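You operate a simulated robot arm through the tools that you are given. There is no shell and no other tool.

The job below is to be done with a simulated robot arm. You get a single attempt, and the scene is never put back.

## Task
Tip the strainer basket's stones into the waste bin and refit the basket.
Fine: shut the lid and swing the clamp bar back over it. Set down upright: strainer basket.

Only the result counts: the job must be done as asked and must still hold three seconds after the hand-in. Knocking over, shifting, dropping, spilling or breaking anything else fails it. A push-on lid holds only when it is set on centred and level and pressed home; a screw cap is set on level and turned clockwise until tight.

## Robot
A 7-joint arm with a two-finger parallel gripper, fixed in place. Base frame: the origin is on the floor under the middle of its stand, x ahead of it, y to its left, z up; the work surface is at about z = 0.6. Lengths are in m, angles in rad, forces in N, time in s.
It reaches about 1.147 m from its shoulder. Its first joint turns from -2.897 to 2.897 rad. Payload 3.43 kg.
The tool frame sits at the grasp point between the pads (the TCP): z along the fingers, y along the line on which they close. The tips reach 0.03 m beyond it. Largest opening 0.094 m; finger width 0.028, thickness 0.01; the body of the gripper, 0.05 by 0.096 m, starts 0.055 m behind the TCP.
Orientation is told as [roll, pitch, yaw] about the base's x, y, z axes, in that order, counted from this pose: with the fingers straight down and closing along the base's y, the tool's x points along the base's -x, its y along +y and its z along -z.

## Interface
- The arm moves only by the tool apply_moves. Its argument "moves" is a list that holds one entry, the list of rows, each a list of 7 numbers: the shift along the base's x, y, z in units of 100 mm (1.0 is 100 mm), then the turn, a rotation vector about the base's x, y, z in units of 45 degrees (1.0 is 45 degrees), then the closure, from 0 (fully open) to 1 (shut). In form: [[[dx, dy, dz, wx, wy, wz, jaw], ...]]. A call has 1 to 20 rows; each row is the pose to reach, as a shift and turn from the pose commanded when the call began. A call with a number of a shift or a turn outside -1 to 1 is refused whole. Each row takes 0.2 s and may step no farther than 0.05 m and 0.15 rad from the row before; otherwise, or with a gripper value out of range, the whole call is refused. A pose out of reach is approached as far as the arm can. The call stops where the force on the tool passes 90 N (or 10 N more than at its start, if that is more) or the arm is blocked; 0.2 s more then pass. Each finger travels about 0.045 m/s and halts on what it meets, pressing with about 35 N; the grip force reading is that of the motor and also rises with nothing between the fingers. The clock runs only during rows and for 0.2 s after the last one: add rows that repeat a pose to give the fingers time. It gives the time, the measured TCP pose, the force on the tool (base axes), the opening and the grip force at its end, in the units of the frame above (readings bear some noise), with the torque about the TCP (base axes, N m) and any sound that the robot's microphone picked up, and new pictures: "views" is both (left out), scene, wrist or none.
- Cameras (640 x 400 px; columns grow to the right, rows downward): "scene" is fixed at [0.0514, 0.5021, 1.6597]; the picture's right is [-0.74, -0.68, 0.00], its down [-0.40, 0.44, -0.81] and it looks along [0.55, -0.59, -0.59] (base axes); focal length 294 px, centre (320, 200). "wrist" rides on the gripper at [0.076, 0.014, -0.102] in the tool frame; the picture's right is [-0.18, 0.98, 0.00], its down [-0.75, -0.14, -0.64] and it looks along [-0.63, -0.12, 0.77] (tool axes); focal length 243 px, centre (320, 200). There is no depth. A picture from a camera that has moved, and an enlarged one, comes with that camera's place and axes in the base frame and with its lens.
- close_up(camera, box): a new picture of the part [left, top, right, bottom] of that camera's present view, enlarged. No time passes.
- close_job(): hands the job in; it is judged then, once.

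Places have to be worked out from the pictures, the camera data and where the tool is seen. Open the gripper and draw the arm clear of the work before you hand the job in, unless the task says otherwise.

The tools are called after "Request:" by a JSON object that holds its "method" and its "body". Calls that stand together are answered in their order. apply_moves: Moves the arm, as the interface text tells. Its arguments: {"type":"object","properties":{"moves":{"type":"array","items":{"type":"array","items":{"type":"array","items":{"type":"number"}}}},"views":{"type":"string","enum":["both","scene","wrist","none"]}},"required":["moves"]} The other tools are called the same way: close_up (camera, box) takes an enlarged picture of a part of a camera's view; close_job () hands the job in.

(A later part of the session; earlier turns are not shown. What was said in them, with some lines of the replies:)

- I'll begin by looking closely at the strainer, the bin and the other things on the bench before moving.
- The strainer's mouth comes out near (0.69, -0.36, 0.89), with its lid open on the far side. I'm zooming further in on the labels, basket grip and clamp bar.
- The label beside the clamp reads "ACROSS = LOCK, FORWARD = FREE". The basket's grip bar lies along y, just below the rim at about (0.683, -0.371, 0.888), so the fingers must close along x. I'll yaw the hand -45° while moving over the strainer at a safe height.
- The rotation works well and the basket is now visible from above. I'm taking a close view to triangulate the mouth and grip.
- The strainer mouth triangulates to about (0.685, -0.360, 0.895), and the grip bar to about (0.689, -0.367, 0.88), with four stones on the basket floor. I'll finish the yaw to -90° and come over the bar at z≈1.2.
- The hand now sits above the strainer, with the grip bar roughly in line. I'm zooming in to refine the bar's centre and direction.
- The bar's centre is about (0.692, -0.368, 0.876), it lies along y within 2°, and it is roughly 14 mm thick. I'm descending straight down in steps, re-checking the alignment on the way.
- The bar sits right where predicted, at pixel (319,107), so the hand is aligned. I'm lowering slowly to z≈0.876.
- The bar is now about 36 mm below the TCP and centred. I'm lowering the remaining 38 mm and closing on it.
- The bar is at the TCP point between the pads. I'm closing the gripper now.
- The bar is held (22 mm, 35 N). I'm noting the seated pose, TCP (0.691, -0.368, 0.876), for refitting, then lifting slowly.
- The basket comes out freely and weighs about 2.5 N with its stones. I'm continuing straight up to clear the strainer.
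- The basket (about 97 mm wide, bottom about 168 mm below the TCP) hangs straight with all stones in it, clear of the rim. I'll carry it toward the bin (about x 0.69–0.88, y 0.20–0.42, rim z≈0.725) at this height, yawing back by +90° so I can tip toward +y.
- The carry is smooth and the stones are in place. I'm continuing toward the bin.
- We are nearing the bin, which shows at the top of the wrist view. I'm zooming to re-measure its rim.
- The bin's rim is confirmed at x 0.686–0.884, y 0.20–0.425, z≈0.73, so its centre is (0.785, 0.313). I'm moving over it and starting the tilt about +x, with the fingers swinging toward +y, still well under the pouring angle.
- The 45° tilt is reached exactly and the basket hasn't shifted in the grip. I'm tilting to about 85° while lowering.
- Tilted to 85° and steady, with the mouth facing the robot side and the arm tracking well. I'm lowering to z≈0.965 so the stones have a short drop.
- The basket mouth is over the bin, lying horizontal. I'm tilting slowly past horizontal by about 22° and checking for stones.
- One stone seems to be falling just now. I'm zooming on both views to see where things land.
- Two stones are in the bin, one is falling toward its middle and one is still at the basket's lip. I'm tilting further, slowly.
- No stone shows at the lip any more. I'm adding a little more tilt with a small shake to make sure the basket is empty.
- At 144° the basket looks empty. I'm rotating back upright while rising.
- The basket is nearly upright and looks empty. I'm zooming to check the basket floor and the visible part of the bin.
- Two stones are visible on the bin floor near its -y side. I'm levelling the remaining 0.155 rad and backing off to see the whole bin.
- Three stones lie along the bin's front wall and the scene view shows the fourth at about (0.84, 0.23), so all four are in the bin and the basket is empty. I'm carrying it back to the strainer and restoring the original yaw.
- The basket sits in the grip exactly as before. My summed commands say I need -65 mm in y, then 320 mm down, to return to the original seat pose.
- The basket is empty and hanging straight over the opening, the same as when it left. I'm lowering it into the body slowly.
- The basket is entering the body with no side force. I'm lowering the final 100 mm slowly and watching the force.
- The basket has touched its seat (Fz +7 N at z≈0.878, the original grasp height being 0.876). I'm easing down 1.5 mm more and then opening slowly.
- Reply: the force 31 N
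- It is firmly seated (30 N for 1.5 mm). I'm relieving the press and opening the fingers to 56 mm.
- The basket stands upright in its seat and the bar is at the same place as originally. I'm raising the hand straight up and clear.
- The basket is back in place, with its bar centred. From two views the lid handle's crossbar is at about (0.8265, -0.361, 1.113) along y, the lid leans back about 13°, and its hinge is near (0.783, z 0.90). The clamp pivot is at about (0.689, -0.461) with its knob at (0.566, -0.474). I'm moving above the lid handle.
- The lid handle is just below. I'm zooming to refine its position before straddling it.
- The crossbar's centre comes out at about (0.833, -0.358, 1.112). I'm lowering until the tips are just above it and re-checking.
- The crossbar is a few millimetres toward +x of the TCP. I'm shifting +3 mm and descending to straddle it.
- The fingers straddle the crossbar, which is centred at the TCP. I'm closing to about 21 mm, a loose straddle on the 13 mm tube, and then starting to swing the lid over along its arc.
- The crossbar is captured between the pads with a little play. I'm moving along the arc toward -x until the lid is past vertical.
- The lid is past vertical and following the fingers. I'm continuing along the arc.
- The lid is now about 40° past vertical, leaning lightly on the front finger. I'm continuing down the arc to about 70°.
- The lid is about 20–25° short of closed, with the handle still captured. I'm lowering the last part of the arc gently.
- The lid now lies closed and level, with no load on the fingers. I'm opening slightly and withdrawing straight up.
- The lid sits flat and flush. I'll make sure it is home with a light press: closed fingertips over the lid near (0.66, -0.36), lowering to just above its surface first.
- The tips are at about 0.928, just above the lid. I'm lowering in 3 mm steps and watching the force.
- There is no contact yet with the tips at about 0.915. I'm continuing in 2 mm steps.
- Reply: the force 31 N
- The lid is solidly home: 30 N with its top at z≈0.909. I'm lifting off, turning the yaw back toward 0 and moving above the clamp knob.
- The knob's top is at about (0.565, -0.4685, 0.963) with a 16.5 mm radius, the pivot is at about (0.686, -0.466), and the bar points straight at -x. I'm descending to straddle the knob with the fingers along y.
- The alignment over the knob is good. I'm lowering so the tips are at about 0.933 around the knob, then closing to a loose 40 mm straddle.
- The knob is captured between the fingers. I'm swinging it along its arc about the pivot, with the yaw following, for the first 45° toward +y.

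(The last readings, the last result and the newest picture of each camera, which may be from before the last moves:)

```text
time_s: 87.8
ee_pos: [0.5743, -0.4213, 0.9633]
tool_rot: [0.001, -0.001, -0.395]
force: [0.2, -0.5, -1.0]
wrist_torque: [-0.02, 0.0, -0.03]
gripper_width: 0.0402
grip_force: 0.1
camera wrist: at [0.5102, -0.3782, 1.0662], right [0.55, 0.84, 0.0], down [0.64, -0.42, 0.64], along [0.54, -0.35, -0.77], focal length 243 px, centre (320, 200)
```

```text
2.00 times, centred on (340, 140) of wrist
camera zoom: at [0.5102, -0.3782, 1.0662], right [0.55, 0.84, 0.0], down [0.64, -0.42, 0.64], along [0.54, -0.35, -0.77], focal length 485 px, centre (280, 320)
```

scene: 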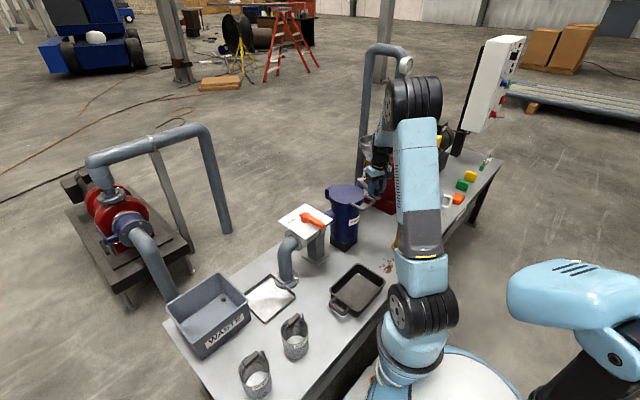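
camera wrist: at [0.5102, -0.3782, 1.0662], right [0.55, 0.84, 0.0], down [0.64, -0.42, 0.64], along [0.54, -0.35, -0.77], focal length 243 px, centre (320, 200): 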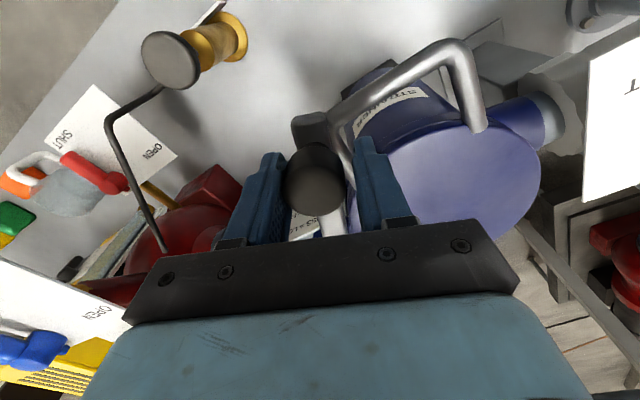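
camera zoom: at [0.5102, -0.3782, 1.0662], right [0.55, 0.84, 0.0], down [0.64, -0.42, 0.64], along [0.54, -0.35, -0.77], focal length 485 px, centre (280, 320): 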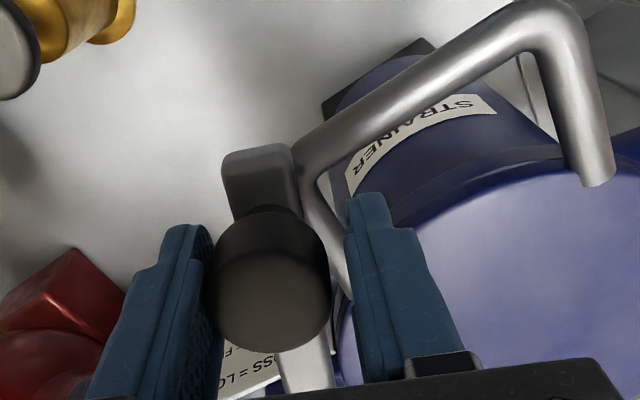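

The bar is following freely and passing above the lid handle. I'm continuing the arc another 45°.

Request:
{"method": "apply_moves", "body": {"moves": [[[0.035, 0.072, 0, 0, 0, -0.083, 0.57], [0.07, 0.142, 0, 0, 0, -0.167, 0.57], [0.114, 0.21, 0, 0, 0, -0.25, 0.57], [0.158, 0.274, 0, 0, 0, -0.333, 0.57], [0.209, 0.335, 0, 0, 0, -0.417, 0.57], [0.262, 0.393, 0, 0, 0, -0.5, 0.57], [0.321, 0.447, 0, 0, 0, -0.583, 0.57], [0.381, 0.497, 0, 0, 0, -0.667, 0.57], [0.446, 0.543, 0, 0, 0, -0.75, 0.57], [0.513, 0.585, 0, 0, 0, -0.833, 0.57], [0.584, 0.622, 0, 0, 0, -0.917, 0.57], [0.655, 0.655, 0, 0, 0, -1.0, 0.57]]], "views": "both"}}

Request:
{"method": "close_up", "body": {"camera": "scene", "box": [310, 130, 410, 250]}}

Request:
{"method": "close_up", "body": {"camera": "wrist", "box": [220, 40, 460, 240]}}

```text
time_s: 90.4
ee_pos: [0.6411, -0.3552, 0.9637]
tool_rot: [0.002, 0.0, -1.179]
force: [0.2, -0.8, 0.2]
wrist_torque: [0.02, 0.0, -0.03]
gripper_width: 0.0403
grip_force: 0.1
camera wrist: at [0.6259, -0.2789, 1.066], right [0.98, 0.2, 0.0], down [0.16, -0.75, 0.64], along [0.13, -0.63, -0.77], focal length 243 px, centre (320, 200)
```

scene: 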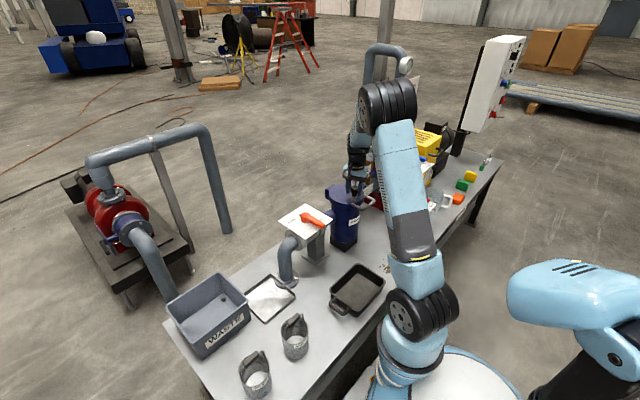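
wrist: 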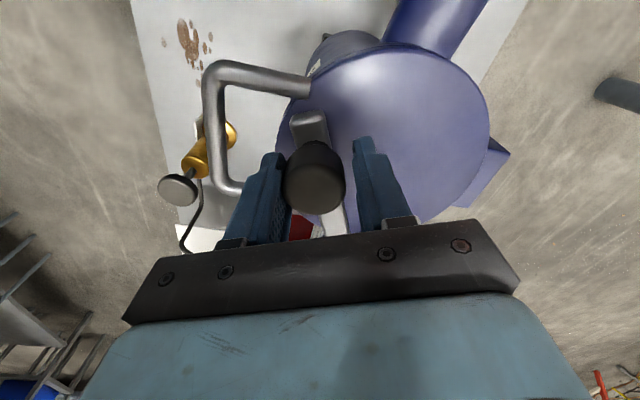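

```text
3.33 times, centred on (360, 190) of scene
camera zoom: at [0.0514, 0.5021, 1.6597], right [-0.74, -0.68, 0.0], down [-0.4, 0.44, -0.81], along [0.55, -0.59, -0.59], focal length 981 px, centre (187, 233)
```

zoom: 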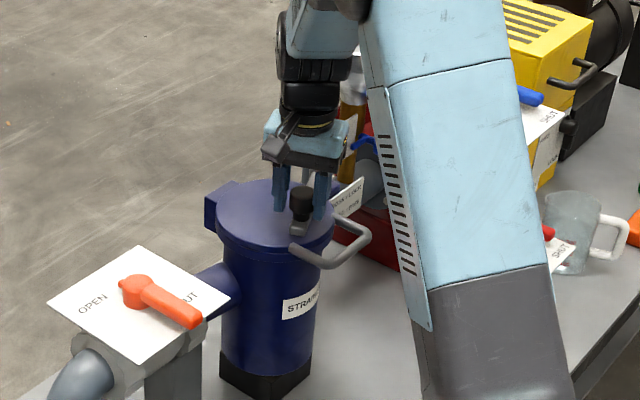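

```text
2.00 times, centred on (340, 140) of wrist
camera zoom: at [0.6259, -0.2789, 1.066], right [0.98, 0.2, 0.0], down [0.16, -0.75, 0.64], along [0.13, -0.63, -0.77], focal length 485 px, centre (280, 320)
```

zoom: 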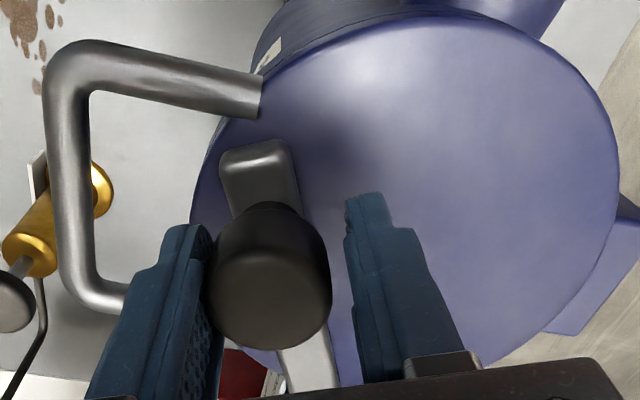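

The bar is over the lid now. I'm doing the last 24° to bring it squarely across.

Request:
{"method": "apply_moves", "body": {"moves": [[[0.075, 0.028, 0, 0, 0, -0.083, 0.57], [0.15, 0.051, 0, 0, 0, -0.167, 0.57], [0.227, 0.069, 0, 0, 0, -0.25, 0.57], [0.305, 0.082, 0, 0, 0, -0.333, 0.57], [0.384, 0.09, 0, 0, 0, -0.417, 0.57], [0.463, 0.092, 0, 0, 0, -0.5, 0.57], [0.495, 0.092, 0, 0, 0, -0.53, 0.57], [0.495, 0.092, 0, 0, 0, -0.53, 0.57]]], "views": "both"}}

Request:
{"method": "close_up", "body": {"camera": "scene", "box": [310, 130, 410, 250]}}

Request:
{"method": "close_up", "body": {"camera": "wrist", "box": [220, 40, 460, 240]}}

```text
time_s: 92.2
ee_pos: [0.6912, -0.3464, 0.9629]
tool_rot: [0.001, 0.002, -1.596]
force: [-0.4, -1.1, 0.0]
wrist_torque: [-0.01, -0.01, 0.01]
gripper_width: 0.0405
grip_force: 0.0
camera wrist: at [0.7072, -0.2701, 1.0663], right [0.98, -0.21, 0.0], down [-0.16, -0.75, 0.64], along [-0.13, -0.63, -0.77], focal length 243 px, centre (320, 200)
```

scene: 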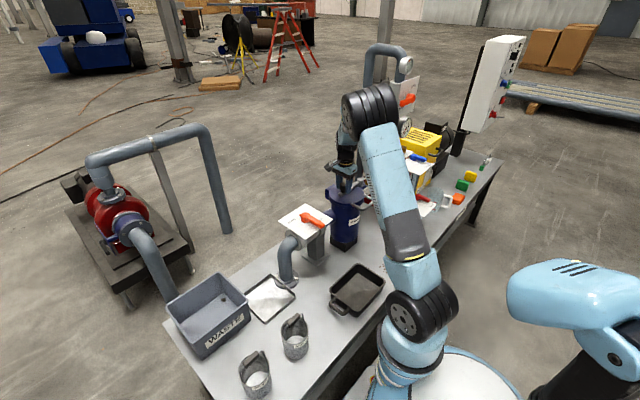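
wrist: 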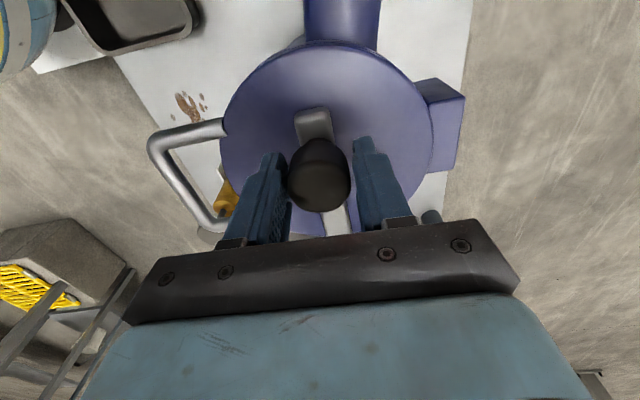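

```text
3.33 times, centred on (360, 190) of scene
camera zoom: at [0.0514, 0.5021, 1.6597], right [-0.74, -0.68, 0.0], down [-0.4, 0.44, -0.81], along [0.55, -0.59, -0.59], focal length 981 px, centre (187, 233)
```

zoom: 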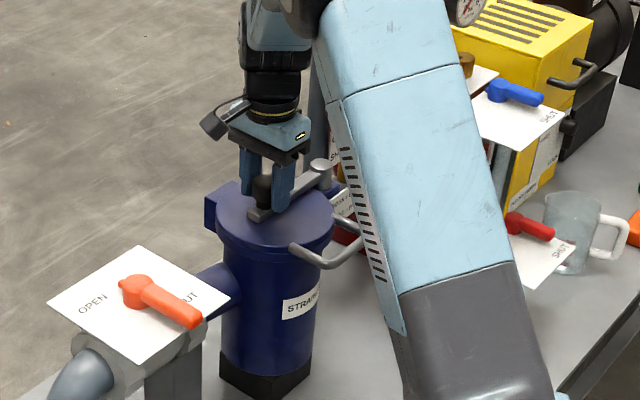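

```text
2.00 times, centred on (340, 140) of wrist
camera zoom: at [0.7072, -0.2701, 1.0663], right [0.98, -0.21, 0.0], down [-0.16, -0.75, 0.64], along [-0.13, -0.63, -0.77], focal length 485 px, centre (280, 320)
```

zoom: 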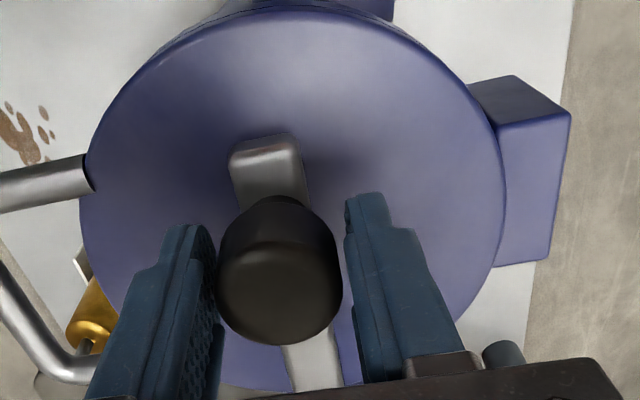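

The bar lies across the middle of the lid with no load on the fingers. I'm opening a little and rising to check its final angle.

Request:
{"method": "apply_moves", "body": {"moves": [[[0, 0, 0, 0, 0, 0, 0.45], [0, 0, 0, 0, 0, 0, 0.4], [0, 0, 0.2, 0, 0, 0, 0.4], [0, 0, 0.4, 0, 0, 0, 0.4], [0, 0, 0.7, 0, 0, 0, 0.4], [0, 0, 1.0, 0, 0, 0, 0.4]]], "views": "none"}}

Request:
{"method": "apply_moves", "body": {"moves": [[[0, 0.2, 0.3, 0, 0, 0, 0.4], [0, 0.4, 0.6, 0, 0, 0, 0.4], [0, 0.6, 0.8, 0, 0, 0, 0.4], [0, 0.8, 1.0, 0, 0, 0, 0.4], [0, 0.8, 1.0, 0, 0, 0, 0.4]]], "views": "both"}}

Request:
{"method": "close_up", "body": {"camera": "scene", "box": [310, 150, 410, 250]}}

Request:
{"method": "close_up", "body": {"camera": "wrist", "box": [220, 0, 440, 180]}}

```text
time_s: 93.6
ee_pos: [0.6891, -0.3475, 1.0633]
tool_rot: [-0.001, 0.0, -1.596]
force: [0.0, 0.0, -0.6]
wrist_torque: [0.02, 0.0, 0.01]
gripper_width: 0.0562
grip_force: 0.0
```

```text
time_s: 94.8
ee_pos: [0.689, -0.2685, 1.1643]
tool_rot: [0.001, 0.0, -1.595]
force: [0.9, -0.2, 0.2]
wrist_torque: [0.0, 0.01, 0.0]
gripper_width: 0.0562
grip_force: 0.0
camera wrist: at [0.7064, -0.191, 1.2671], right [0.98, -0.21, 0.0], down [-0.16, -0.75, 0.64], along [-0.13, -0.63, -0.77], focal length 243 px, centre (320, 200)
```

scene: 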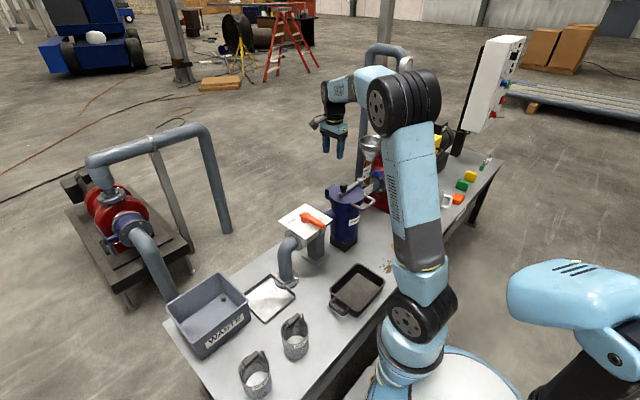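
wrist: 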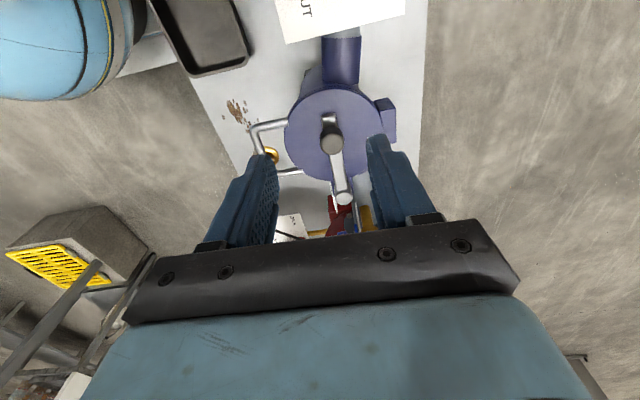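

```text
4.00 times, centred on (360, 200) of scene
camera zoom: at [0.0514, 0.5021, 1.6597], right [-0.74, -0.68, 0.0], down [-0.4, 0.44, -0.81], along [0.55, -0.59, -0.59], focal length 1177 px, centre (160, 200)
```

zoom: 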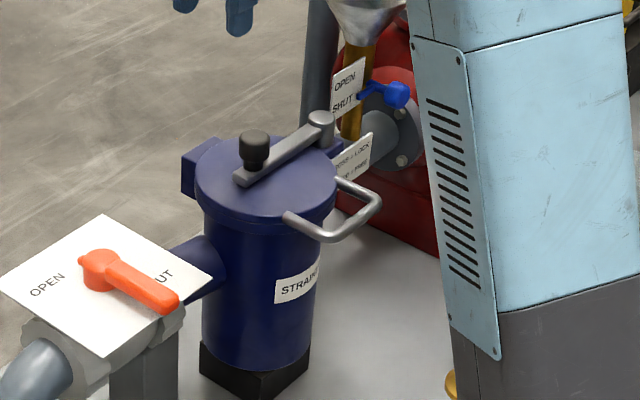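

```text
2.22 times, centred on (330, 90) of wrist
camera zoom: at [0.7064, -0.191, 1.2671], right [0.98, -0.21, 0.0], down [-0.16, -0.75, 0.64], along [-0.13, -0.63, -0.77], focal length 539 px, centre (298, 444)
```

zoom: 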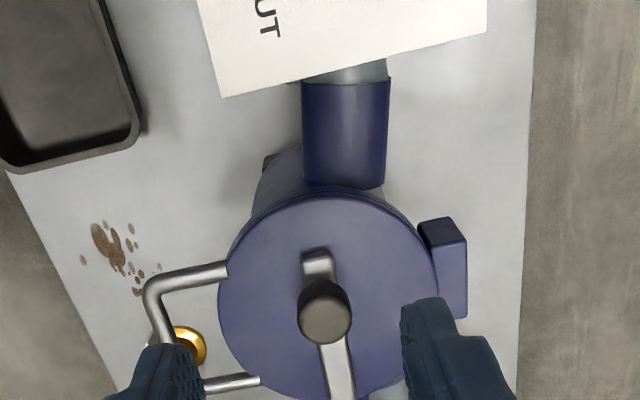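

The clamp bar lies across the lid (about 89–90°), and the lid is flush. I'm opening the gripper fully and drawing the arm up and back, clear of the work.

Request:
{"method": "apply_moves", "body": {"moves": [[[-0.2, 0, 0.3, 0, 0, 0, 0.3], [-0.4, 0, 0.6, 0, 0, 0, 0.1], [-0.6, 0, 0.8, 0, 0, 0, 0], [-0.8, 0, 1.0, 0, 0, 0, 0], [-1.0, 0, 1.0, 0, 0, 0, 0]]], "views": "none"}}

Request:
{"method": "apply_moves", "body": {"moves": [[[-0.2, 0, 0.1, 0, 0, 0, 0], [-0.4, 0, 0.2, 0, 0, 0, 0], [-0.6, 0, 0.3, 0, 0, 0, 0], [-0.8, 0, 0.4, 0, 0, 0, 0], [-0.8, 0, 0.4, 0, 0, 0, 0], [-0.8, 0, 0.4, 0, 0, 0, 0]]], "views": "both"}}

Request:
{"method": "close_up", "body": {"camera": "scene", "box": [310, 150, 410, 250]}}

Request:
{"method": "close_up", "body": {"camera": "scene", "box": [150, 220, 400, 400]}}

```text
time_s: 96.0
ee_pos: [0.5902, -0.2676, 1.2601]
tool_rot: [0.001, 0.001, -1.597]
force: [0.3, 0.3, 0.4]
wrist_torque: [0.0, 0.03, -0.02]
gripper_width: 0.0939
grip_force: 0.0
```

```text
time_s: 97.4
ee_pos: [0.5094, -0.2663, 1.3033]
tool_rot: [0.002, 0.0, -1.594]
force: [0.7, -0.2, 0.1]
wrist_torque: [-0.02, 0.05, 0.01]
gripper_width: 0.0939
grip_force: 0.0
camera wrist: at [0.5271, -0.1903, 1.4065], right [0.98, -0.21, 0.0], down [-0.16, -0.75, 0.64], along [-0.13, -0.63, -0.77], focal length 243 px, centre (320, 200)
```

scene: 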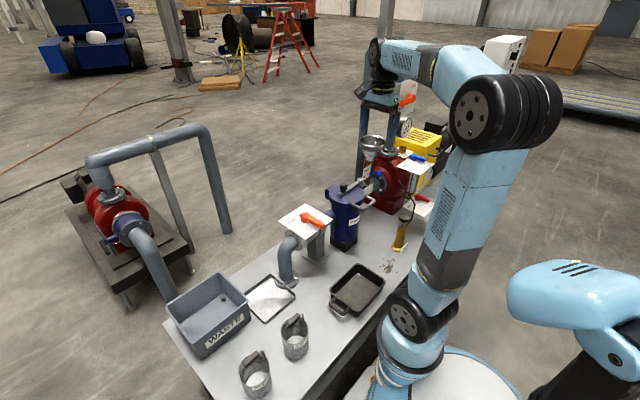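
wrist: 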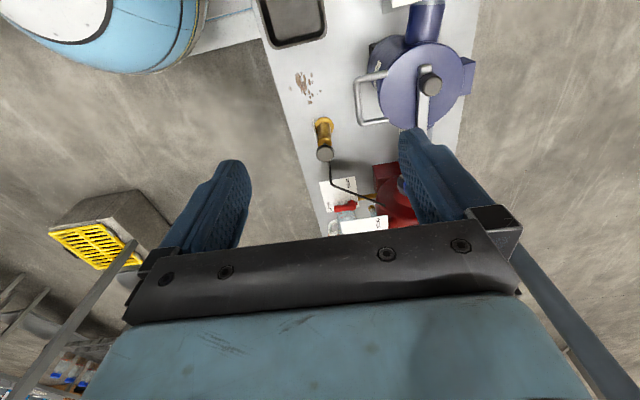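

```text
4.00 times, centred on (360, 200) of scene
camera zoom: at [0.0514, 0.5021, 1.6597], right [-0.74, -0.68, 0.0], down [-0.4, 0.44, -0.81], along [0.55, -0.59, -0.59], focal length 1177 px, centre (160, 200)
```

zoom: 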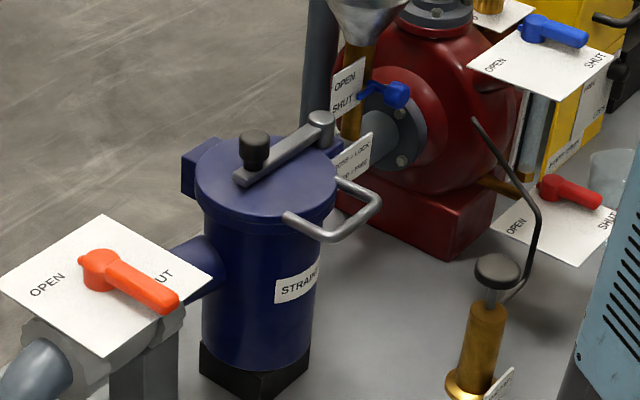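

```text
2.22 times, centred on (275, 310) of scene
camera zoom: at [0.0514, 0.5021, 1.6597], right [-0.74, -0.68, 0.0], down [-0.4, 0.44, -0.81], along [0.55, -0.59, -0.59], focal length 654 px, centre (420, -44)
```

zoom: 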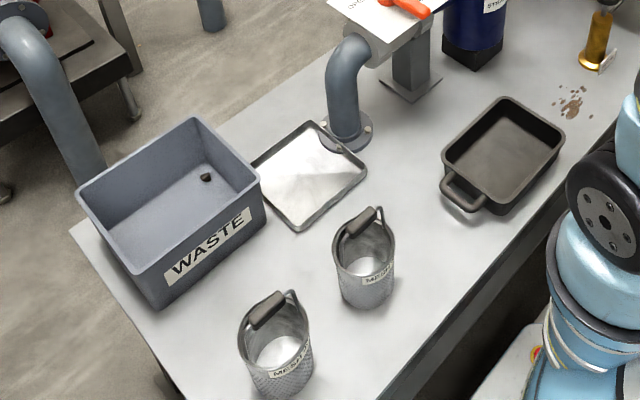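

Final check: the lid is shut with the clamp bar across it, the basket is refitted, the stones are in the bin, nothing else has moved, and the arm is clear with the gripper open. I'm handing the job in.

Request:
{"method": "close_job", "body": {}}

```text
The job is handed in.
```

The job is done and handed in. The strainer basket is emptied, refitted and clamped shut.

- **Stones:** I counted four stones in the basket before tipping and four in the waste bin afterwards. The basket was empty when I brought it back.
- **Basket:** It went back upright in its original seat, with its grip bar where it was before lifting.
- **Lid and clamp:** The lid is closed and level, and it was solid under a light press. The clamp bar now lies across it, within about a degree of square.
- **Everything else:** The final pictures show nothing on the bench knocked over or shifted. The gripper is open and the arm is clear of the work.
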